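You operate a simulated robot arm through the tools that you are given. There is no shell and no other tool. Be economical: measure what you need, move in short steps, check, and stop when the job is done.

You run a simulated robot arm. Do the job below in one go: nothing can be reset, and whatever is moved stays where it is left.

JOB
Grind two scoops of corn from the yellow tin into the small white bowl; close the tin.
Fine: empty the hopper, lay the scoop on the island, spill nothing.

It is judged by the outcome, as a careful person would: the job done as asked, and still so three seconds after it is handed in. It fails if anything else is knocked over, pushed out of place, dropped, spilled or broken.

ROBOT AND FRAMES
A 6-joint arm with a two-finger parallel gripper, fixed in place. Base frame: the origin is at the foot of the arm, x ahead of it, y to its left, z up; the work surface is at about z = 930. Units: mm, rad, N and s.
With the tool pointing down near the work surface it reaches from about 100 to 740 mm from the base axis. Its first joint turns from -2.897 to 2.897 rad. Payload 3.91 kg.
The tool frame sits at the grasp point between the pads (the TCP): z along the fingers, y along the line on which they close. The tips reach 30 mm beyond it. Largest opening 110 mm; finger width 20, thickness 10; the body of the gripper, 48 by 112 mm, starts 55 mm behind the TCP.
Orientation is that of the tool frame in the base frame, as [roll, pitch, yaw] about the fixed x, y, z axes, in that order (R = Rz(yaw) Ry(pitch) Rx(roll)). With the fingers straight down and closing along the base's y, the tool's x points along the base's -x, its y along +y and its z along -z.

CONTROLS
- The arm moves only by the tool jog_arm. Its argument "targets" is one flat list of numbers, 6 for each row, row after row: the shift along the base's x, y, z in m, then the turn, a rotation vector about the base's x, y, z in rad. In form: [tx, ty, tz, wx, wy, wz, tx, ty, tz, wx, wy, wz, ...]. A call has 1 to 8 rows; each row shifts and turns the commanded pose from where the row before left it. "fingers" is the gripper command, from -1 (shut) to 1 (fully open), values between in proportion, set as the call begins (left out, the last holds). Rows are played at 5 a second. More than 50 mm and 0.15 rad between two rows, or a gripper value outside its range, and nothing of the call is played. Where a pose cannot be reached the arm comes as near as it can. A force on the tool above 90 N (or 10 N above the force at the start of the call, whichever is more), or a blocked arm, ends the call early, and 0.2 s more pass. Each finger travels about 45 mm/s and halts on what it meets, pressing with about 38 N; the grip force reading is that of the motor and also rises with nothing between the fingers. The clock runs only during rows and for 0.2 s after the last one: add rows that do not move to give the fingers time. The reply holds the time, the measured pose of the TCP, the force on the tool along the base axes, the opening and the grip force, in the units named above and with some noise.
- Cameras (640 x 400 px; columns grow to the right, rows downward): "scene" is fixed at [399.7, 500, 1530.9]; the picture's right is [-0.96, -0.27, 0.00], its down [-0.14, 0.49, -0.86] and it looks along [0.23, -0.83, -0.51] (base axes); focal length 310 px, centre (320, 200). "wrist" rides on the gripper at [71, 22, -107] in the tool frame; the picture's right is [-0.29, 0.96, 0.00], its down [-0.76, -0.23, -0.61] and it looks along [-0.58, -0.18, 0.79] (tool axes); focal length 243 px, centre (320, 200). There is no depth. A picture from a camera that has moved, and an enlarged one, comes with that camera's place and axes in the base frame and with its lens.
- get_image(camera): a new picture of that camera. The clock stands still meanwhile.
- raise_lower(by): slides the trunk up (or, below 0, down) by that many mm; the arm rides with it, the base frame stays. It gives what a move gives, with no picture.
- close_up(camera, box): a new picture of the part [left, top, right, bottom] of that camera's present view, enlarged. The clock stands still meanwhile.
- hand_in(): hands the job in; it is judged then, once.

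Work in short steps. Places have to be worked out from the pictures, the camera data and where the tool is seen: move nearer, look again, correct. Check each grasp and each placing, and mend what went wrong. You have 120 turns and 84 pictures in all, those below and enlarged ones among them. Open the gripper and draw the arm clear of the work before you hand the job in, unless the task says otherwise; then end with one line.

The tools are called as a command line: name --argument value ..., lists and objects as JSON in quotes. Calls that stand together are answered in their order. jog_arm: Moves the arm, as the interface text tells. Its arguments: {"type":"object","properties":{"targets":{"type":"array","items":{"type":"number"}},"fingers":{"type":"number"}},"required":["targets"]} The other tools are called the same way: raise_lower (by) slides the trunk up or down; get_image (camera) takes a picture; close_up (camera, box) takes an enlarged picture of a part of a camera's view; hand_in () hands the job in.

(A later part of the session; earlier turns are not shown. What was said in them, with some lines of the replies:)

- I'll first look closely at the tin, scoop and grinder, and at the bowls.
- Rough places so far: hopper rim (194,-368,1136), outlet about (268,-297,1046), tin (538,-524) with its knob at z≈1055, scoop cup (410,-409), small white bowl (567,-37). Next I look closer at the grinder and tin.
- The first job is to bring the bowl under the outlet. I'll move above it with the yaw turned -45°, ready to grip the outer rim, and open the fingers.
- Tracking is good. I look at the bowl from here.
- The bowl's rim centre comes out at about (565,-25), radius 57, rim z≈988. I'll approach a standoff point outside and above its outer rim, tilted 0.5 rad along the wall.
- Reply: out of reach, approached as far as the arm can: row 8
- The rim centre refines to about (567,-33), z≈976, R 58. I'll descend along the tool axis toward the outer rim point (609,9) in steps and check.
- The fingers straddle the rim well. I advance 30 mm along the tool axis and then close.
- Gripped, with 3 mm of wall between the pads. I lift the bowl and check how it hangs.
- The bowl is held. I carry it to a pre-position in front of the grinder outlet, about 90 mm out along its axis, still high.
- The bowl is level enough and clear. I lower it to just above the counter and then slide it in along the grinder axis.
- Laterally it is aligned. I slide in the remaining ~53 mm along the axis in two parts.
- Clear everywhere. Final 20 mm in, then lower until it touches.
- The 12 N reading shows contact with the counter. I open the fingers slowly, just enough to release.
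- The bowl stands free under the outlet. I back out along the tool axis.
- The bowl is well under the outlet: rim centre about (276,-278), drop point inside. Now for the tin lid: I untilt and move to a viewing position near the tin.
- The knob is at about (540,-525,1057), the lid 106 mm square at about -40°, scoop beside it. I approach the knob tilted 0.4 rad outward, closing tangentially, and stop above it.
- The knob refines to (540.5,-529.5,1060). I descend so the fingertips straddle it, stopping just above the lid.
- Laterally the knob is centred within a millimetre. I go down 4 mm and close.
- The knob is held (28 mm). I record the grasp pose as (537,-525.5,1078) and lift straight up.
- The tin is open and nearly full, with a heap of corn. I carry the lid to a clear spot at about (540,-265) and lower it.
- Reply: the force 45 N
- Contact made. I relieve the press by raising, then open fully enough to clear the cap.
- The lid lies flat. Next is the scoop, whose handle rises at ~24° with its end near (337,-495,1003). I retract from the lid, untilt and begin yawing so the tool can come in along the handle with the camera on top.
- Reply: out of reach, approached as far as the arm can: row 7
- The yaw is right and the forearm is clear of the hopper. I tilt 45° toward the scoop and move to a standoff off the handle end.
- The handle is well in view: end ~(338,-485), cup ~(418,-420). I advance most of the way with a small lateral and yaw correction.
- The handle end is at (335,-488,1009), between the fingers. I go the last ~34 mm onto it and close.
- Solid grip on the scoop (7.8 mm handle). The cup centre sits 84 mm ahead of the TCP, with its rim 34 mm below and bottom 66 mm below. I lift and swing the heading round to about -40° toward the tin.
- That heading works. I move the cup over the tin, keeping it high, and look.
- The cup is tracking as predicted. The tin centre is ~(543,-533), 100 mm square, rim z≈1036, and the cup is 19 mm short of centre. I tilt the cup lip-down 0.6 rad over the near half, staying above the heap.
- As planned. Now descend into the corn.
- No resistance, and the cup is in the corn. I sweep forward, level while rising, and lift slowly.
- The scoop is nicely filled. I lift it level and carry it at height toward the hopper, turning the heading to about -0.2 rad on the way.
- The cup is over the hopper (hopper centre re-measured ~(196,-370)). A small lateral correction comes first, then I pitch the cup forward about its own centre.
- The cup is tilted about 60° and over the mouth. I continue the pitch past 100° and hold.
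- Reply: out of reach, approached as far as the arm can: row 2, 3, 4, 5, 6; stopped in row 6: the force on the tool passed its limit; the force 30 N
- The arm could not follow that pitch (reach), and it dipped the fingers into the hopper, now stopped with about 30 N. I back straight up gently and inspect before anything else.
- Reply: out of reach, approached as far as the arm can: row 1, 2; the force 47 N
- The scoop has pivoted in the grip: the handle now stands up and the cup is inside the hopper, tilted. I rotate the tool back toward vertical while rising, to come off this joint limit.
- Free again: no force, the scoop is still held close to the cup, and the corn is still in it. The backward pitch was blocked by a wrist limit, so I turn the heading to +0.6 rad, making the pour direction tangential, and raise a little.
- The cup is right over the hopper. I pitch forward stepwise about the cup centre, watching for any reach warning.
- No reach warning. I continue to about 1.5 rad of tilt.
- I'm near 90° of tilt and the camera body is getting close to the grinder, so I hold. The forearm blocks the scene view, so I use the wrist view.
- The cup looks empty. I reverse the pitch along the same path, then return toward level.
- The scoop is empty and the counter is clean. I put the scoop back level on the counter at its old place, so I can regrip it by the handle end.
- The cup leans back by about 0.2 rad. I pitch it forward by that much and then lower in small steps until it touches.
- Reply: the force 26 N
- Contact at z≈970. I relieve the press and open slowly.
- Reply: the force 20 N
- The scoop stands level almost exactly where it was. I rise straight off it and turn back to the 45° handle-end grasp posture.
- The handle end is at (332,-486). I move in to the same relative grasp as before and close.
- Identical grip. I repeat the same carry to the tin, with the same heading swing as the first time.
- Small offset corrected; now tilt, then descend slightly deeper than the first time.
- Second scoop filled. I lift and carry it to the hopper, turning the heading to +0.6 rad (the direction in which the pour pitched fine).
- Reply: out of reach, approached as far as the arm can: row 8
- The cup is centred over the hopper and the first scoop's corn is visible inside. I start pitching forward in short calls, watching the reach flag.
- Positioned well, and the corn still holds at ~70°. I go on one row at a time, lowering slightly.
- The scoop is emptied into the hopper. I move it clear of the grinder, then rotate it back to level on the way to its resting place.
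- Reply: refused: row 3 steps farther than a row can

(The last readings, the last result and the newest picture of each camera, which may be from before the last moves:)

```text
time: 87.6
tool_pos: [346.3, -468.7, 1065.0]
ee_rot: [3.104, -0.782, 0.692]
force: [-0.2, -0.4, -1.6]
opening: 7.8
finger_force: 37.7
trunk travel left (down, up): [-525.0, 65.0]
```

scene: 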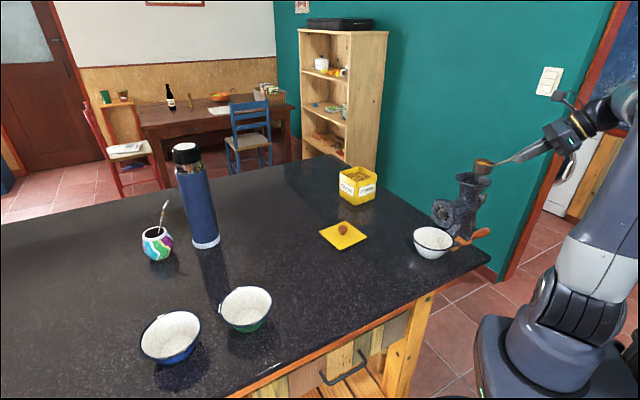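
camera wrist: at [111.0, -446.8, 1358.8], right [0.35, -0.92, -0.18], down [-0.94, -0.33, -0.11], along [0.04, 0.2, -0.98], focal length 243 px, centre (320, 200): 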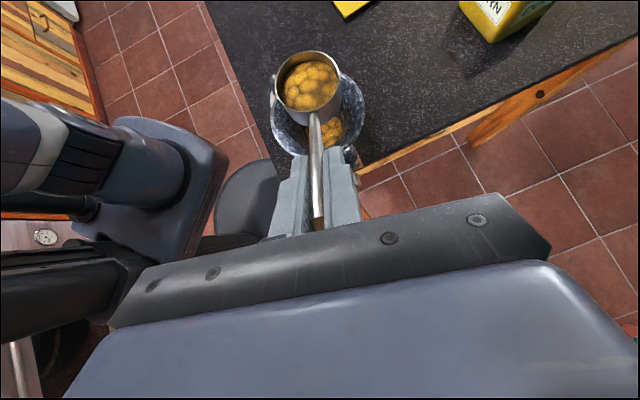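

The orientation matches the original pick. I lower onto the counter, with the last millimetres in small steps.

jog_arm --targets '[0.002, -0.002, -0.03, 0, 0, 0, 0.002, -0.002, -0.03, 0, 0, 0, 0, 0, -0.005, 0, 0, 0, 0, 0, -0.002, 0, 0, 0, 0, 0, -0.002, 0, 0, 0, 0, 0, -0.001, 0, 0, 0]'

close_up --camera "scene" --box '[375, 165, 445, 225]'

```text
time: 89.0
tool_pos: [351.0, -474.2, 995.3]
ee_rot: [3.104, -0.781, 0.692]
force: [-4.8, 1.5, 13.3]
opening: 7.6
finger_force: 38.4
trunk travel left (down, up): [-525.0, 65.0]
```

```text
6.67 times, centred on (410, 195) of scene
camera zoom: at [399.7, 500.0, 1530.9], right [-0.96, -0.27, 0.0], down [-0.14, 0.49, -0.86], along [0.23, -0.83, -0.51], focal length 2066 px, centre (-280, 233)
```

zoom: 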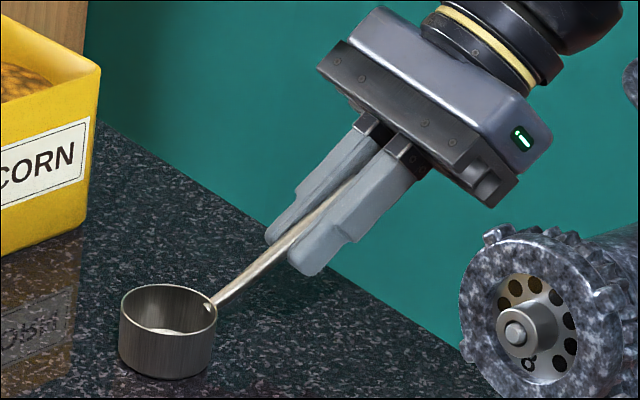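

The scoop rests on the counter. I open, back off along the handle, and head round toward the crank with a steeper tool, keeping well outside the grinder.

jog_arm --targets '[0, 0, 0.001, 0, 0, 0, 0, 0, 0, 0, 0, 0, 0, 0, 0, 0, 0, 0, 0, 0, 0, 0, 0, 0]' --fingers 0

jog_arm --targets '[-0.0135, -0.0115, 0.0177, 0, 0, 0, -0.0135, -0.0115, 0.0177, 0, 0, 0, -0.0135, -0.0115, 0.0177, 0, 0, 0, -0.0135, -0.0115, 0.0177, 0, 0, 0, -0.04, -0.01, 0.01, -0.0386, 0.0459, 0.024, -0.045, -0.01, 0.01, -0.0386, 0.0459, 0.024, -0.045, -0.005, 0, -0.0386, 0.0459, 0.024, -0.045, 0, 0, -0.0386, 0.0459, 0.024]'

jog_arm --targets '[-0.04, 0, 0, 0, 0, 0, -0.02, 0, 0, 0, 0, 0]'

get_image --camera "wrist"

```text
time: 90.0
tool_pos: [350.9, -473.1, 995.5]
ee_rot: [3.104, -0.781, 0.69]
force: [0.3, -0.3, 0.7]
opening: 54.9
finger_force: 0.0
trunk travel left (down, up): [-525.0, 65.0]
```

```text
time: 91.8
tool_pos: [121.3, -545.6, 1084.3]
ee_rot: [3.119, -0.538, 0.781]
force: [-1.1, 0.4, -0.1]
opening: 55.3
finger_force: 0.0
trunk travel left (down, up): [-525.0, 65.0]
```

```text
time: 92.4
tool_pos: [62.6, -544.8, 1083.5]
ee_rot: [3.116, -0.538, 0.779]
force: [0.0, -0.3, -0.9]
opening: 55.0
finger_force: 0.2
trunk travel left (down, up): [-525.0, 65.0]
```

```text
12 pictures are left
camera wrist: at [81.4, -554.4, 1212.8], right [0.49, -0.86, -0.13], down [-0.86, -0.5, 0.13], along [-0.17, 0.05, -0.98], focal length 243 px, centre (320, 200)
```

wrist: 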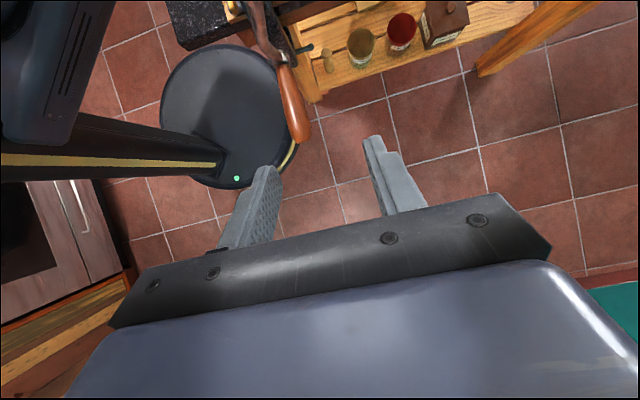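

Handle seen: root ~(147,-425), tip ~(89,-480), z≈908, hanging at the bottom. I go to a standoff 60 mm off my grip point (108,-462,908).

jog_arm --targets '[0.0059, 0.0154, -0.0309, 0, 0, 0, 0.0059, 0.0154, -0.0309, 0, 0, 0, 0.0059, 0.0154, -0.0309, 0, 0, 0, 0.0059, 0.0154, -0.0309, 0, 0, 0]'

close_up --camera "wrist" --box '[200, 20, 440, 240]'

```text
time: 93.4
tool_pos: [86.9, -485.4, 960.8]
ee_rot: [3.117, -0.54, 0.78]
force: [-0.2, -0.3, -0.4]
opening: 55.3
finger_force: 0.0
trunk travel left (down, up): [-525.0, 65.0]
```

```text
1.82 times, centred on (320, 130) of wrist
camera zoom: at [104.6, -494.5, 1089.7], right [0.49, -0.86, -0.13], down [-0.86, -0.5, 0.13], along [-0.17, 0.05, -0.98], focal length 441 px, centre (320, 327)
```

zoom: 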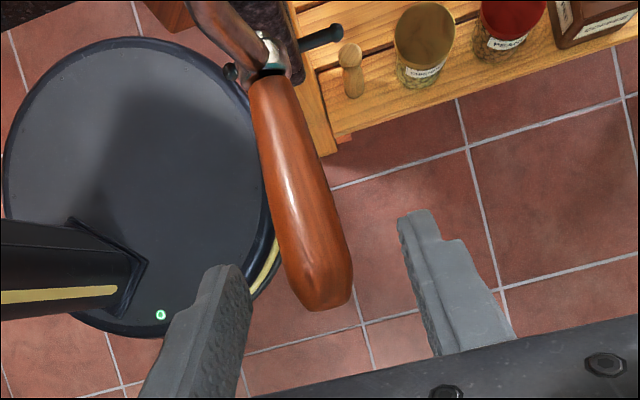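

Triangulating the two views puts the handle mid at about (105,-459,896). I move onto it and close.

jog_arm --targets '[0.0061, 0.0088, -0.0215, 0, 0, 0, 0.0061, 0.0088, -0.0215, 0, 0, 0, 0.0061, 0.0088, -0.0215, 0, 0, 0]'

jog_arm --targets '[0, 0, 0, 0, 0, 0, 0, 0, 0, 0, 0, 0, 0, 0, 0, 0, 0, 0, 0, 0, 0, 0, 0, 0]' --fingers -1

close_up --camera "wrist" --box '[200, 20, 440, 240]'

```text
time: 94.2
tool_pos: [105.3, -457.7, 898.1]
ee_rot: [3.116, -0.54, 0.78]
force: [0.4, 0.0, 0.1]
opening: 55.0
finger_force: 0.0
trunk travel left (down, up): [-525.0, 65.0]
```

```text
time: 95.2
tool_pos: [105.4, -458.2, 896.5]
ee_rot: [3.117, -0.538, 0.78]
force: [-0.4, 0.0, 0.7]
opening: 26.7
finger_force: 38.2
trunk travel left (down, up): [-525.0, 65.0]
```

```text
1.82 times, centred on (320, 130) of wrist
camera zoom: at [123.2, -467.4, 1026.1], right [0.49, -0.86, -0.13], down [-0.86, -0.5, 0.13], along [-0.17, 0.05, -0.98], focal length 441 px, centre (320, 327)
```

zoom: 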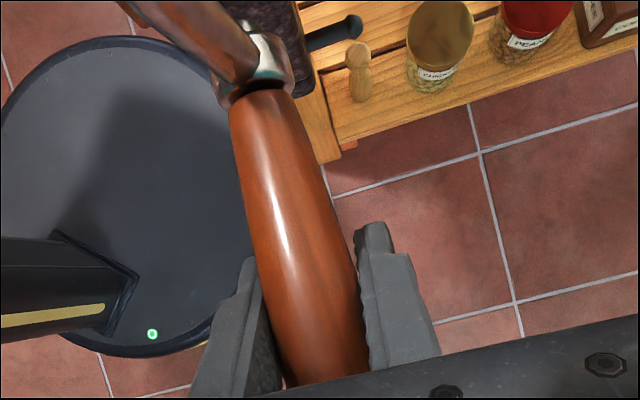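

The handle is gripped (27 mm). I take the crank axis at p≈398, z≈1053, radius ≈155 and start turning slowly (toward −p, clockwise seen from the handle side), reading the forces.

jog_arm --targets '[-0.0164, 0.0164, 0.0017, 0, 0, 0, -0.016, 0.016, 0.0052, 0, 0, 0, -0.0153, 0.0153, 0.0085, 0, 0, 0]'

```text
time: 96.0
tool_pos: [58.2, -409.9, 913.6]
ee_rot: [3.113, -0.539, 0.782]
force: [1.4, -9.6, 15.7]
opening: 26.3
finger_force: 37.8
trunk travel left (down, up): [-525.0, 65.0]
```

The force points inward, so the true radius is nearer 146 mm. I continue with the corrected circle.

jog_arm --targets '[-0.0173, 0.0173, 0.0177, 0, 0, 0, -0.0147, 0.0147, 0.0206, 0, 0, 0, -0.0115, 0.0115, 0.0242, 0, 0, 0]'

```text
time: 96.8
tool_pos: [12.7, -366.9, 978.4]
ee_rot: [3.119, -0.541, 0.78]
force: [-14.0, 5.9, -8.3]
opening: 26.6
finger_force: 38.1
trunk travel left (down, up): [-525.0, 65.0]
```

Forces are only ~16 N and the points fit a circle of R≈146. I go on up the left side.

jog_arm --targets '[-0.0096, 0.0096, 0.0341, 0, 0, 0, -0.003, 0.003, 0.0364, 0, 0, 0, 0.0035, -0.0035, 0.0363, 0, 0, 0, 0.0097, -0.0097, 0.034, 0, 0, 0]'

```text
time: 97.8
tool_pos: [13.3, -365.7, 1119.3]
ee_rot: [3.114, -0.538, 0.781]
force: [-22.6, 14.6, 10.6]
opening: 26.8
finger_force: 38.0
trunk travel left (down, up): [-525.0, 65.0]
```

The fit refines to centre (p 398, z 1049), R≈151. I continue over the top with that.

jog_arm --targets '[0.0117, -0.0117, 0.0355, 0, 0, 0, 0.0202, -0.0202, 0.0245, 0, 0, 0, 0.0239, -0.0239, 0.0166, 0, 0, 0, 0.0261, -0.0261, 0.0077, 0, 0, 0]'

```text
time: 98.8
tool_pos: [100.5, -452.0, 1200.4]
ee_rot: [3.122, -0.543, 0.78]
force: [5.6, 2.2, -37.0]
opening: 26.6
finger_force: 38.4
trunk travel left (down, up): [-525.0, 65.0]
```

Diameter is now pinned: bottom 896, top ≈1197, so R=150 and centre z≈1046.7. I continue down the right side.

jog_arm --targets '[0.0264, -0.0264, -0.0049, 0, 0, 0, 0.0253, -0.0253, -0.0108, 0, 0, 0, 0.0227, -0.0227, -0.0194, 0, 0, 0, 0.0185, -0.0185, -0.0267, 0, 0, 0, 0.0133, -0.0133, -0.0322, 0, 0, 0, 0.0073, -0.0073, -0.036, 0, 0, 0, 0.0007, -0.0007, -0.0374, 0, 0, 0]'

```text
time: 100.4
tool_pos: [213.5, -564.6, 1031.9]
ee_rot: [3.117, -0.54, 0.78]
force: [7.7, -30.7, -2.9]
opening: 26.3
finger_force: 38.2
trunk travel left (down, up): [-525.0, 65.0]
```

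The first turn is nearly done and the forces stay modest. Centre is p0+2, R 150.5. I continue in 15° rows.

jog_arm --targets '[-0.0013, 0.0013, -0.0243, 0, 0, 0, -0.0107, 0.0107, -0.0363, 0, 0, 0, -0.0169, 0.0169, -0.0312, 0, 0, 0, -0.022, 0.022, -0.0239, 0, 0, 0, -0.0257, 0.0257, -0.0151, 0, 0, 0, -0.0276, 0.0276, -0.0051, 0, 0, 0]'

close_up --camera "scene" --box '[400, 150, 510, 260]'

```text
time: 101.8
tool_pos: [109.1, -459.3, 899.8]
ee_rot: [3.11, -0.537, 0.781]
force: [-17.8, -18.5, 17.8]
opening: 26.5
finger_force: 37.5
trunk travel left (down, up): [-525.0, 65.0]
```

```text
3.64 times, centred on (455, 205) of scene
camera zoom: at [399.7, 500.0, 1530.9], right [-0.96, -0.27, 0.0], down [-0.14, 0.49, -0.86], along [0.23, -0.83, -0.51], focal length 1127 px, centre (-171, 182)
```

zoom: 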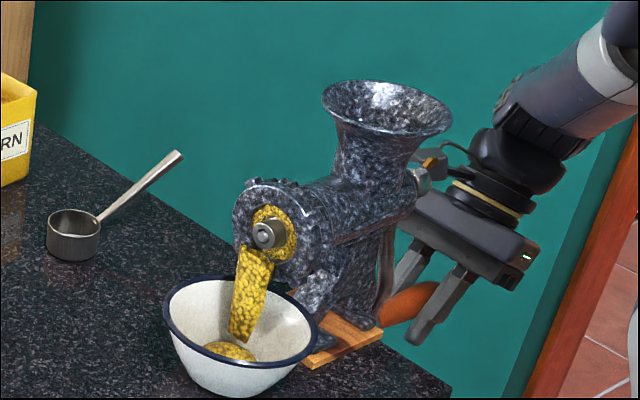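

Ground corn is flowing into the bowl. I continue turning: 0→120°.

jog_arm --targets '[-0.0276, 0.0276, 0.0051, 0, 0, 0, -0.0257, 0.0257, 0.0151, 0, 0, 0, -0.022, 0.022, 0.0239, 0, 0, 0, -0.0169, 0.0169, 0.0312, 0, 0, 0, -0.0107, 0.0107, 0.0363, 0, 0, 0, -0.0036, 0.0036, 0.0389, 0, 0, 0, 0.0036, -0.0036, 0.0389, 0, 0, 0, 0.0107, -0.0107, 0.0363, 0, 0, 0]'

jog_arm --targets '[0.0169, -0.0169, 0.0312, 0, 0, 0, 0.022, -0.022, 0.0239, 0, 0, 0, 0.0257, -0.0257, 0.0151, 0, 0, 0, 0.0276, -0.0276, 0.0051, 0, 0, 0, 0.0276, -0.0276, -0.0051, 0, 0, 0, 0.0257, -0.0257, -0.0151, 0, 0, 0, 0.022, -0.022, -0.0239, 0, 0, 0, 0.0169, -0.0169, -0.0312, 0, 0, 0]'

jog_arm --targets '[0.0107, -0.0107, -0.0363, 0, 0, 0, 0.0036, -0.0036, -0.0389, 0, 0, 0, -0.0036, 0.0036, -0.0389, 0, 0, 0, -0.0107, 0.0107, -0.0363, 0, 0, 0, -0.0169, 0.0169, -0.0312, 0, 0, 0, -0.022, 0.022, -0.0239, 0, 0, 0, -0.0257, 0.0257, -0.0151, 0, 0, 0, -0.0276, 0.0276, -0.0051, 0, 0, 0]'

```text
time: 103.6
tool_pos: [16.6, -364.7, 1124.5]
ee_rot: [3.116, -0.539, 0.779]
force: [3.2, -15.2, -13.1]
opening: 26.2
finger_force: 38.0
trunk travel left (down, up): [-525.0, 65.0]
```

```text
time: 105.4
tool_pos: [200.5, -550.6, 1121.1]
ee_rot: [3.116, -0.54, 0.783]
force: [18.1, -8.0, 4.6]
opening: 25.9
finger_force: 37.8
trunk travel left (down, up): [-525.0, 65.0]
```

```text
time: 107.2
tool_pos: [107.5, -457.3, 901.1]
ee_rot: [3.118, -0.541, 0.782]
force: [15.9, 15.3, 18.8]
opening: 25.9
finger_force: 38.1
trunk travel left (down, up): [-525.0, 65.0]
```

Two turns done smoothly; a third follows.

jog_arm --targets '[-0.0276, 0.0276, 0.0051, 0, 0, 0, -0.0257, 0.0257, 0.0151, 0, 0, 0, -0.022, 0.022, 0.0239, 0, 0, 0, -0.0169, 0.0169, 0.0312, 0, 0, 0, -0.0107, 0.0107, 0.0363, 0, 0, 0, -0.0036, 0.0036, 0.0389, 0, 0, 0, 0.0036, -0.0036, 0.0389, 0, 0, 0, 0.0107, -0.0107, 0.0363, 0, 0, 0]'

jog_arm --targets '[0.0169, -0.0169, 0.0312, 0, 0, 0, 0.022, -0.022, 0.0239, 0, 0, 0, 0.0257, -0.0257, 0.0151, 0, 0, 0, 0.0276, -0.0276, 0.0051, 0, 0, 0, 0.0276, -0.0276, -0.0051, 0, 0, 0, 0.0257, -0.0257, -0.0151, 0, 0, 0, 0.022, -0.022, -0.0239, 0, 0, 0, 0.0169, -0.0169, -0.0312, 0, 0, 0]'

jog_arm --targets '[0.0107, -0.0107, -0.0363, 0, 0, 0, 0.0036, -0.0036, -0.0389, 0, 0, 0, -0.0036, 0.0036, -0.0389, 0, 0, 0, -0.0107, 0.0107, -0.0363, 0, 0, 0, -0.0169, 0.0169, -0.0312, 0, 0, 0, -0.022, 0.022, -0.0239, 0, 0, 0, -0.0257, 0.0257, -0.0151, 0, 0, 0, -0.0276, 0.0276, -0.0051, 0, 0, 0]'

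close_up --camera "scene" --box '[400, 150, 510, 260]'

```text
time: 109.0
tool_pos: [15.7, -367.7, 1123.9]
ee_rot: [3.12, -0.54, 0.777]
force: [17.0, 26.7, -3.0]
opening: 26.0
finger_force: 38.6
trunk travel left (down, up): [-525.0, 65.0]
```

```text
time: 110.8
tool_pos: [201.1, -550.9, 1119.5]
ee_rot: [3.116, -0.537, 0.781]
force: [27.1, -2.8, 7.7]
opening: 26.1
finger_force: 38.2
trunk travel left (down, up): [-525.0, 65.0]
```

```text
time: 112.6
tool_pos: [106.2, -458.1, 900.0]
ee_rot: [3.119, -0.539, 0.78]
force: [14.1, 14.0, 3.5]
opening: 26.2
finger_force: 38.2
trunk travel left (down, up): [-525.0, 65.0]
```

```text
3.64 times, centred on (455, 205) of scene
camera zoom: at [399.7, 500.0, 1530.9], right [-0.96, -0.27, 0.0], down [-0.14, 0.49, -0.86], along [0.23, -0.83, -0.51], focal length 1127 px, centre (-171, 182)
```

zoom: 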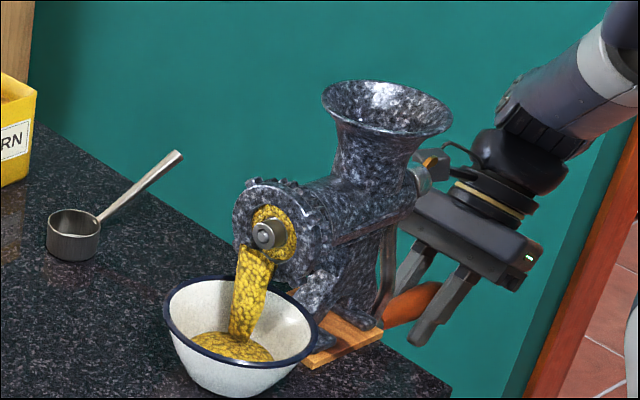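

The bowl is filling and corn still flows. I keep cranking.

jog_arm --targets '[-0.0276, 0.0276, 0.0051, 0, 0, 0, -0.0257, 0.0257, 0.0151, 0, 0, 0, -0.022, 0.022, 0.0239, 0, 0, 0, -0.0169, 0.0169, 0.0312, 0, 0, 0, -0.0107, 0.0107, 0.0363, 0, 0, 0, -0.0036, 0.0036, 0.0389, 0, 0, 0, 0.0036, -0.0036, 0.0389, 0, 0, 0, 0.0107, -0.0107, 0.0363, 0, 0, 0]'

jog_arm --targets '[0.0169, -0.0169, 0.0312, 0, 0, 0, 0.022, -0.022, 0.0239, 0, 0, 0, 0.0257, -0.0257, 0.0151, 0, 0, 0, 0.0276, -0.0276, 0.0051, 0, 0, 0, 0.0276, -0.0276, -0.0051, 0, 0, 0, 0.0257, -0.0257, -0.0151, 0, 0, 0, 0.022, -0.022, -0.0239, 0, 0, 0, 0.0169, -0.0169, -0.0312, 0, 0, 0]'

jog_arm --targets '[0.0107, -0.0107, -0.0363, 0, 0, 0, 0.0036, -0.0036, -0.0389, 0, 0, 0, -0.0036, 0.0036, -0.0389, 0, 0, 0, -0.0107, 0.0107, -0.0363, 0, 0, 0, -0.0169, 0.0169, -0.0312, 0, 0, 0, -0.022, 0.022, -0.0239, 0, 0, 0, -0.0257, 0.0257, -0.0151, 0, 0, 0, -0.0276, 0.0276, -0.0051, 0, 0, 0]'

jog_arm --targets '[-0.0276, 0.0276, 0.0051, 0, 0, 0, -0.0257, 0.0257, 0.0151, 0, 0, 0, -0.022, 0.022, 0.0239, 0, 0, 0, -0.0169, 0.0169, 0.0312, 0, 0, 0, -0.0107, 0.0107, 0.0363, 0, 0, 0, -0.0036, 0.0036, 0.0389, 0, 0, 0, 0.0036, -0.0036, 0.0389, 0, 0, 0, 0.0107, -0.0107, 0.0363, 0, 0, 0]'

jog_arm --targets '[0.0169, -0.0169, 0.0312, 0, 0, 0, 0.022, -0.022, 0.0239, 0, 0, 0, 0.0257, -0.0257, 0.0151, 0, 0, 0, 0.0276, -0.0276, 0.0051, 0, 0, 0, 0.0276, -0.0276, -0.0051, 0, 0, 0, 0.0257, -0.0257, -0.0151, 0, 0, 0, 0.022, -0.022, -0.0239, 0, 0, 0, 0.0169, -0.0169, -0.0312, 0, 0, 0]'

jog_arm --targets '[0.0107, -0.0107, -0.0363, 0, 0, 0, 0.0036, -0.0036, -0.0389, 0, 0, 0, -0.0036, 0.0036, -0.0389, 0, 0, 0, -0.0107, 0.0107, -0.0363, 0, 0, 0, -0.0169, 0.0169, -0.0312, 0, 0, 0, -0.022, 0.022, -0.0239, 0, 0, 0, -0.0257, 0.0257, -0.0151, 0, 0, 0, -0.0276, 0.0276, -0.0051, 0, 0, 0]'

close_up --camera "scene" --box '[400, 150, 510, 260]'

```text
time: 114.4
tool_pos: [16.9, -366.8, 1126.8]
ee_rot: [3.117, -0.536, 0.781]
force: [15.7, 8.3, -9.4]
opening: 26.2
finger_force: 38.6
trunk travel left (down, up): [-525.0, 65.0]
```

```text
time: 116.2
tool_pos: [198.9, -549.0, 1125.4]
ee_rot: [3.117, -0.539, 0.78]
force: [4.0, 23.4, -11.0]
opening: 26.1
finger_force: 37.8
trunk travel left (down, up): [-525.0, 65.0]
```

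```text
time: 118.0
tool_pos: [106.2, -456.7, 900.3]
ee_rot: [3.117, -0.54, 0.78]
force: [12.2, 12.3, 12.7]
opening: 26.1
finger_force: 37.6
trunk travel left (down, up): [-525.0, 65.0]
```

```text
time: 119.8
tool_pos: [17.2, -366.9, 1126.4]
ee_rot: [3.118, -0.54, 0.779]
force: [28.7, 19.8, -5.4]
opening: 26.1
finger_force: 38.3
trunk travel left (down, up): [-525.0, 65.0]
```

```text
time: 121.6
tool_pos: [200.0, -550.7, 1121.1]
ee_rot: [3.117, -0.54, 0.78]
force: [23.1, 2.1, 7.0]
opening: 26.3
finger_force: 38.2
trunk travel left (down, up): [-525.0, 65.0]
```

```text
time: 123.4
tool_pos: [107.2, -456.5, 900.6]
ee_rot: [3.118, -0.54, 0.78]
force: [13.2, 14.1, 2.9]
opening: 25.9
finger_force: 38.2
trunk travel left (down, up): [-525.0, 65.0]
```

```text
3.64 times, centred on (455, 205) of scene
camera zoom: at [399.7, 500.0, 1530.9], right [-0.96, -0.27, 0.0], down [-0.14, 0.49, -0.86], along [0.23, -0.83, -0.51], focal length 1127 px, centre (-171, 182)
```

zoom: 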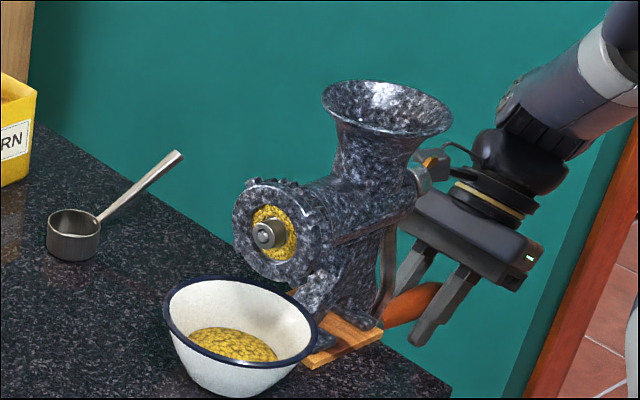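

The stream has stopped, so the hopper should be empty. I add one more turn to be sure.

jog_arm --targets '[-0.0276, 0.0276, 0.0051, 0, 0, 0, -0.0257, 0.0257, 0.0151, 0, 0, 0, -0.022, 0.022, 0.0239, 0, 0, 0, -0.0169, 0.0169, 0.0312, 0, 0, 0, -0.0107, 0.0107, 0.0363, 0, 0, 0, -0.0036, 0.0036, 0.0389, 0, 0, 0, 0.0036, -0.0036, 0.0389, 0, 0, 0, 0.0107, -0.0107, 0.0363, 0, 0, 0]'

jog_arm --targets '[0.0169, -0.0169, 0.0312, 0, 0, 0, 0.022, -0.022, 0.0239, 0, 0, 0, 0.0257, -0.0257, 0.0151, 0, 0, 0, 0.0276, -0.0276, 0.0051, 0, 0, 0, 0.0276, -0.0276, -0.0051, 0, 0, 0, 0.0257, -0.0257, -0.0151, 0, 0, 0, 0.022, -0.022, -0.0239, 0, 0, 0, 0.0169, -0.0169, -0.0312, 0, 0, 0]'

jog_arm --targets '[0.0107, -0.0107, -0.0363, 0, 0, 0, 0.0036, -0.0036, -0.0389, 0, 0, 0, -0.0036, 0.0036, -0.0389, 0, 0, 0, -0.0107, 0.0107, -0.0363, 0, 0, 0, -0.0169, 0.0169, -0.0312, 0, 0, 0, -0.022, 0.022, -0.0239, 0, 0, 0, -0.0257, 0.0257, -0.0151, 0, 0, 0, -0.0276, 0.0276, -0.0051, 0, 0, 0]'

jog_arm --targets '[0, 0, 0, 0, 0, 0, 0, 0, 0, 0, 0, 0, 0, 0, 0, 0, 0, 0]' --fingers 0

```text
time: 125.2
tool_pos: [17.5, -367.3, 1125.2]
ee_rot: [3.118, -0.537, 0.78]
force: [9.6, 14.2, -0.2]
opening: 26.1
finger_force: 37.9
trunk travel left (down, up): [-525.0, 65.0]
```

```text
time: 127.0
tool_pos: [201.2, -549.8, 1124.0]
ee_rot: [3.121, -0.542, 0.777]
force: [0.9, -0.9, -1.0]
opening: 26.0
finger_force: 38.1
trunk travel left (down, up): [-525.0, 65.0]
```

```text
time: 128.8
tool_pos: [108.4, -457.1, 900.5]
ee_rot: [3.116, -0.54, 0.783]
force: [14.0, 14.0, 13.1]
opening: 26.0
finger_force: 38.2
trunk travel left (down, up): [-525.0, 65.0]
```

```text
time: 129.6
tool_pos: [107.0, -460.8, 898.2]
ee_rot: [3.116, -0.539, 0.78]
force: [-0.5, 0.2, -0.5]
opening: 55.1
finger_force: 0.1
trunk travel left (down, up): [-525.0, 65.0]
```

The crank is released, hanging at the bottom. I back away, rise, and move over so the wrist camera can look into the hopper.

jog_arm --targets '[-0.0147, -0.0143, 0.0343, 0, 0, 0, -0.0147, -0.0143, 0.0343, 0, 0, 0, -0.0147, -0.0143, 0.0343, 0, 0, 0, 0, 0, 0.049, 0, 0, 0, 0, 0, 0.049, 0, 0, 0, 0, 0, 0.049, 0, 0, 0, 0, 0, 0.049, 0, 0, 0, 0, 0, 0.049, 0, 0, 0]'

jog_arm --targets '[0.03, 0.03, 0, 0, 0, 0, 0.03, 0.03, 0, 0, 0, 0]'

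get_image --camera "wrist"

```text
time: 131.4
tool_pos: [82.9, -471.3, 1198.6]
ee_rot: [3.111, -0.536, 0.78]
force: [-0.6, -0.3, -0.9]
opening: 55.1
finger_force: 0.0
out of reach, approached as far as the arm can: row 7, 8
trunk travel left (down, up): [-525.0, 65.0]
```

```text
time: 132.0
tool_pos: [140.0, -410.9, 1196.6]
ee_rot: [3.115, -0.539, 0.778]
force: [0.4, -0.3, 0.2]
opening: 54.8
finger_force: 0.0
trunk travel left (down, up): [-525.0, 65.0]
```

```text
6 pictures are left
camera wrist: at [157.7, -420.3, 1325.8], right [0.49, -0.86, -0.13], down [-0.86, -0.5, 0.13], along [-0.17, 0.05, -0.98], focal length 243 px, centre (320, 200)
```

wrist: 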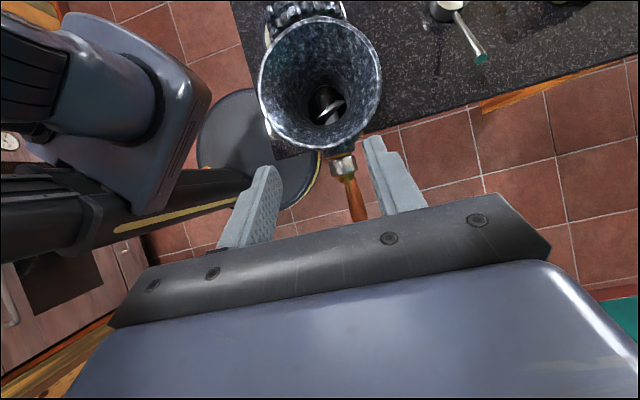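

The hopper is empty. Now I close the tin: turning the heading to -0.785 and going to a standoff over the lid's knob.

jog_arm --targets '[0, 0, 0.03, 0, 0, 0, 0.036, 0.015, 0, 0, 0, -0.1423, 0.036, 0.015, 0, 0, 0, -0.1423, 0.036, 0.015, 0, 0, 0, -0.1423, 0.036, 0.015, 0, 0, 0, -0.1423, 0.036, 0.015, 0, 0, 0, -0.1423, 0.036, 0.015, 0, 0, 0, -0.1423, 0.036, 0.015, 0, 0, 0, -0.1423]'

jog_arm --targets '[0.029, 0.016, -0.03, 0, 0, -0.1423, 0.029, 0.016, -0.03, 0, 0, -0.1423, 0.029, 0.016, -0.03, 0, 0, -0.1423, 0.029, 0.016, -0.03, 0, 0, -0.1423, 0.002, 0.002, -0.045, 0.099, 0.099, 0]'

get_image --camera "wrist"

```text
time: 133.8
tool_pos: [390.5, -304.0, 1227.4]
ee_rot: [3.113, -0.541, -0.216]
force: [0.5, 0.2, 0.9]
opening: 55.2
finger_force: 0.1
trunk travel left (down, up): [-525.0, 65.0]
```

```text
time: 135.0
tool_pos: [410.2, -342.0, 1050.6]
ee_rot: [-3.116, -0.406, -0.727]
force: [-0.9, 0.3, -0.1]
opening: 55.2
finger_force: 0.0
out of reach, approached as far as the arm can: row 3, 4
trunk travel left (down, up): [-525.0, 65.0]
```

```text
5 pictures are left
camera wrist: at [412.6, -374.9, 1177.5], right [-0.83, -0.55, -0.14], down [-0.56, 0.78, 0.26], along [-0.04, 0.3, -0.95], focal length 243 px, centre (320, 200)
```

wrist: 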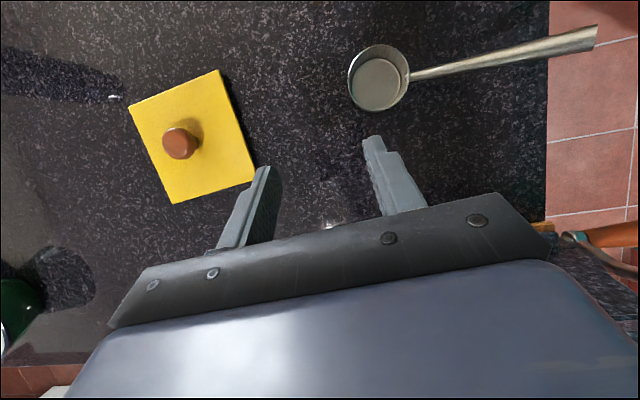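

The wrist roll limit blocks that heading here (relative yaw must stay ≥0). I'll use heading -0.35 with 0.6 tilt for both picking and placing the lid, and move to the standoff.

jog_arm --targets '[0.016, 0.02, 0, 0, 0, 0.126, 0.02, 0.023, 0, 0, 0, 0.126, 0.021, 0.024, -0.004, 0, 0, 0.125, 0.021, 0.024, -0.004, -0.0343, -0.0939, 0, 0, 0, 0, -0.0332, -0.0908, 0]'

get_image --camera "wrist"

```text
time: 136.2
tool_pos: [488.5, -247.9, 1044.4]
ee_rot: [-3.121, -0.607, -0.349]
force: [0.3, -0.5, -1.1]
opening: 54.8
finger_force: 0.1
trunk travel left (down, up): [-525.0, 65.0]
```

```text
4 pictures are left
camera wrist: at [478.2, -268.6, 1172.2], right [-0.54, -0.82, -0.18], down [-0.84, 0.54, 0.07], along [0.04, 0.19, -0.98], focal length 243 px, centre (320, 200)
```

wrist: 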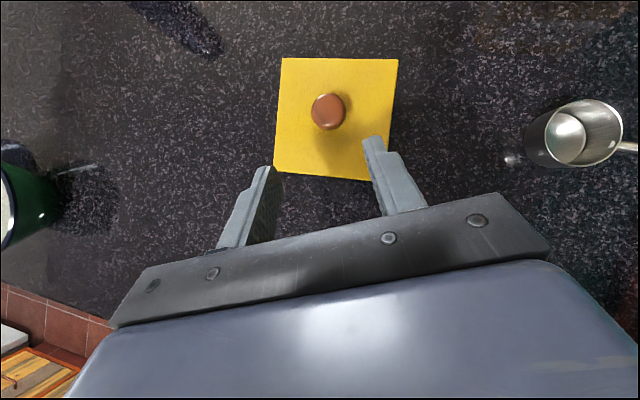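

The knob is at about (543.5,-274). I descend onto it and close.

jog_arm --targets '[0.0115, -0.0066, -0.016, 0, 0, 0, 0.0115, -0.0066, -0.016, 0, 0, 0, 0.0115, -0.0055, -0.016, 0, 0, 0, 0.0115, -0.004, -0.016, 0, 0, 0]'

close_up --camera "wrist" --box '[220, 80, 430, 220]'

```text
time: 137.2
tool_pos: [535.5, -274.5, 982.0]
ee_rot: [-3.122, -0.604, -0.35]
force: [0.2, 0.2, -0.3]
opening: 55.4
finger_force: 0.0
trunk travel left (down, up): [-525.0, 65.0]
```

```text
2.86 times, centred on (325, 150) of wrist
camera zoom: at [527.2, -294.6, 1109.6], right [-0.54, -0.82, -0.18], down [-0.84, 0.54, 0.07], along [0.04, 0.19, -0.98], focal length 693 px, centre (306, 343)
```

zoom: 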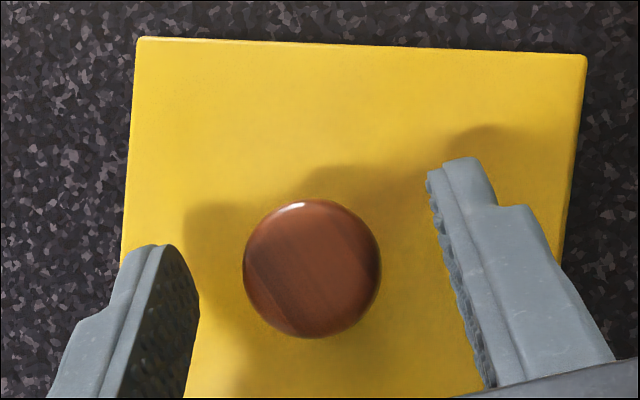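

Centred within 2 mm. I nudge and close.

jog_arm --targets '[-0.0006, -0.0015, -0.002, 0, 0, 0]'

jog_arm --targets '[0, 0, 0, 0, 0, 0, 0, 0, 0, 0, 0, 0, 0, 0, 0, 0, 0, 0, 0, 0, 0, 0, 0, 0]' --fingers -1

jog_arm --targets '[0, 0, 0.02, 0, 0, 0, 0, 0, 0.04, 0, 0, 0, 0, 0, 0.045, 0, 0, 0, 0, 0, 0.035, 0, 0, 0]'

```text
time: 137.6
tool_pos: [535.7, -274.7, 978.9]
ee_rot: [-3.12, -0.604, -0.352]
force: [-0.1, -1.0, -0.1]
opening: 55.1
finger_force: 0.0
trunk travel left (down, up): [-525.0, 65.0]
```

```text
time: 138.6
tool_pos: [535.9, -273.9, 980.6]
ee_rot: [-3.122, -0.603, -0.35]
force: [0.4, 0.4, -0.7]
opening: 28.0
finger_force: 37.6
trunk travel left (down, up): [-525.0, 65.0]
```

```text
time: 139.6
tool_pos: [537.7, -277.2, 1120.5]
ee_rot: [-3.123, -0.604, -0.352]
force: [-0.9, -0.2, 0.3]
opening: 28.1
finger_force: 37.8
trunk travel left (down, up): [-525.0, 65.0]
```

The lid is held. I carry it to the tin by the same displacement it was moved before (+2.1, -260.6) and stop above.

jog_arm --targets '[0.0003, -0.0434, 0, 0, 0, 0, 0.0003, -0.0434, 0, 0, 0, 0, 0.0004, -0.0434, 0, 0, 0, 0, 0.0004, -0.0434, 0, 0, 0, 0, 0.0004, -0.0434, 0, 0, 0, 0, 0.0003, -0.0436, 0, 0, 0, 0]'

jog_arm --targets '[0, 0, -0.015, 0, 0, 0, 0, 0, -0.01, 0, 0, 0, 0, 0, 0, 0, 0, 0]'

close_up --camera "scene" --box '[325, 130, 415, 210]'

```text
time: 141.0
tool_pos: [538.0, -537.5, 1116.8]
ee_rot: [-3.118, -0.602, -0.35]
force: [-0.7, 0.4, 0.2]
opening: 27.6
finger_force: 37.7
trunk travel left (down, up): [-525.0, 65.0]
```

```text
time: 141.8
tool_pos: [536.7, -536.6, 1092.7]
ee_rot: [-3.122, -0.604, -0.351]
force: [0.6, -0.4, -1.7]
opening: 27.7
finger_force: 38.1
trunk travel left (down, up): [-525.0, 65.0]
```

```text
5.00 times, centred on (370, 170) of scene
camera zoom: at [399.7, 500.0, 1530.9], right [-0.96, -0.27, 0.0], down [-0.14, 0.49, -0.86], along [0.23, -0.83, -0.51], focal length 1549 px, centre (70, 350)
```

zoom: 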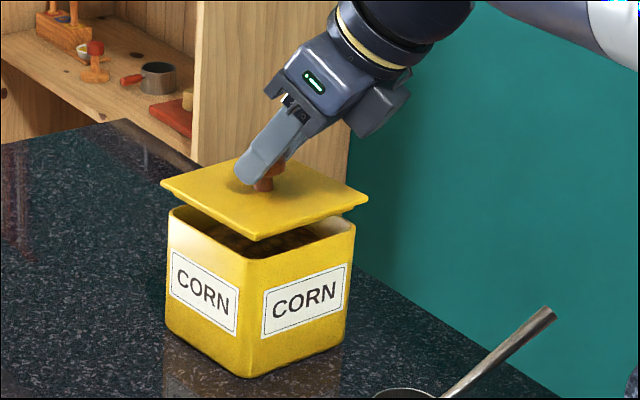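

Alignment looks right (overhang matches the original). A small correction, then lower until contact.

jog_arm --targets '[0.0006, 0.0015, -0.004, 0, 0, 0, 0, 0, -0.004, 0, 0, 0, 0, 0, -0.002, 0, 0, 0, 0, 0, -0.002, 0, 0, 0, 0, 0, -0.001, 0, 0, 0, 0, 0, -0.001, 0, 0, 0]'

```text
time: 143.2
tool_pos: [537.6, -535.0, 1079.6]
ee_rot: [-3.12, -0.603, -0.351]
force: [-0.6, -0.5, -0.8]
opening: 27.8
finger_force: 38.5
trunk travel left (down, up): [-525.0, 65.0]
```

jog_arm --targets '[0, 0, -0.001, 0, 0, 0, 0, 0, -0.001, 0, 0, 0, 0, 0, -0.001, 0, 0, 0]'

```text
time: 144.0
tool_pos: [537.0, -534.1, 1076.1]
ee_rot: [-3.121, -0.605, -0.351]
force: [0.2, 0.1, 0.5]
opening: 27.9
finger_force: 38.0
trunk travel left (down, up): [-525.0, 65.0]
```

No contact yet (the knob likely slid a little in the grip when I first pressed it on the counter). I continue in 1 mm steps.

jog_arm --targets '[0, 0, -0.001, 0, 0, 0, 0, 0, -0.001, 0, 0, 0, 0, 0, -0.001, 0, 0, 0, 0, 0, -0.001, 0, 0, 0]'

```text
time: 145.0
tool_pos: [536.9, -535.1, 1073.6]
ee_rot: [-3.121, -0.606, -0.352]
force: [0.5, -4.0, 3.0]
opening: 27.5
finger_force: 37.7
trunk travel left (down, up): [-525.0, 65.0]
```

Light contact is starting. I take a picture before pressing further.

close_up --camera "scene" --box '[325, 140, 405, 205]'

```text
6.15 times, centred on (365, 172) of scene
camera zoom: at [399.7, 500.0, 1530.9], right [-0.96, -0.27, 0.0], down [-0.14, 0.49, -0.86], along [0.23, -0.83, -0.51], focal length 1907 px, centre (43, 369)
```

zoom: 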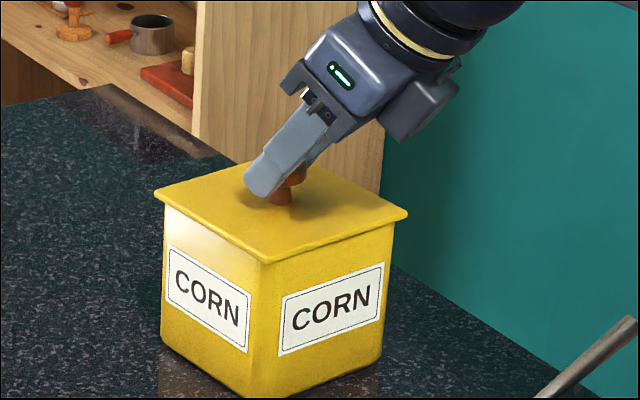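

It looks seated with even overhang. One more millimetre to confirm, then release.

jog_arm --targets '[0, 0, -0.001, 0, 0, 0, 0, 0, -0.0005, 0, 0, 0]'

jog_arm --targets '[0, 0, 0.0005, 0, 0, 0, 0, 0, 0, 0, 0, 0, 0, 0, 0, 0, 0, 0]' --fingers 0

jog_arm --targets '[-0.0106, 0.0039, 0.0165, 0, 0, 0, -0.016, 0.0058, 0.0248, 0, 0, 0, -0.021, 0.0077, 0.033, 0, 0, 0, -0.021, 0.0077, 0.033, 0, 0, 0, -0.04, 0.02, 0.01, 0, 0, 0]'

get_image --camera "scene"

```text
time: 145.6
tool_pos: [536.9, -535.9, 1071.5]
ee_rot: [-3.124, -0.609, -0.349]
force: [2.9, -4.9, 14.8]
opening: 27.6
finger_force: 37.6
trunk travel left (down, up): [-525.0, 65.0]
```

```text
time: 146.4
tool_pos: [537.0, -534.9, 1070.7]
ee_rot: [-3.118, -0.601, -0.351]
force: [-0.3, 1.0, 0.3]
opening: 54.8
finger_force: 0.2
trunk travel left (down, up): [-525.0, 65.0]
```

```text
time: 147.6
tool_pos: [428.3, -485.9, 1189.2]
ee_rot: [-3.122, -0.604, -0.347]
force: [0.3, -0.4, 0.1]
opening: 55.0
finger_force: 0.0
trunk travel left (down, up): [-525.0, 65.0]
```

```text
0 pictures are left
```

scene: 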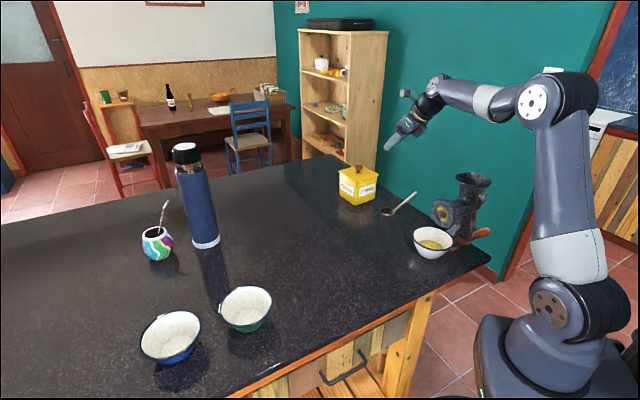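

The tin is closed, the meal is in the white bowl and the scoop lies on the island. I draw the arm a little further clear and hand in.

jog_arm --targets '[0, 0.03, 0.03, 0, 0, 0, 0, 0.035, 0.03, 0, 0, 0, 0, 0.04, 0.02, 0, 0, 0]'

hand_in

```text
time: 148.4
tool_pos: [430.6, -382.1, 1266.2]
ee_rot: [-3.119, -0.604, -0.35]
force: [0.0, -0.9, -0.3]
opening: 55.1
finger_force: 0.2
trunk travel left (down, up): [-525.0, 65.0]
```

```text
The job is handed in.
```

Two scoops of corn are ground into the small white bowl, which I left standing under the grinder outlet. The hopper is empty, the tin is closed, the scoop lies on the island, and I saw no spills. On the first pour the gripper dipped into the hopper and pressed on it until the force limit stopped the arm; I saw no damage or lost corn afterwards.
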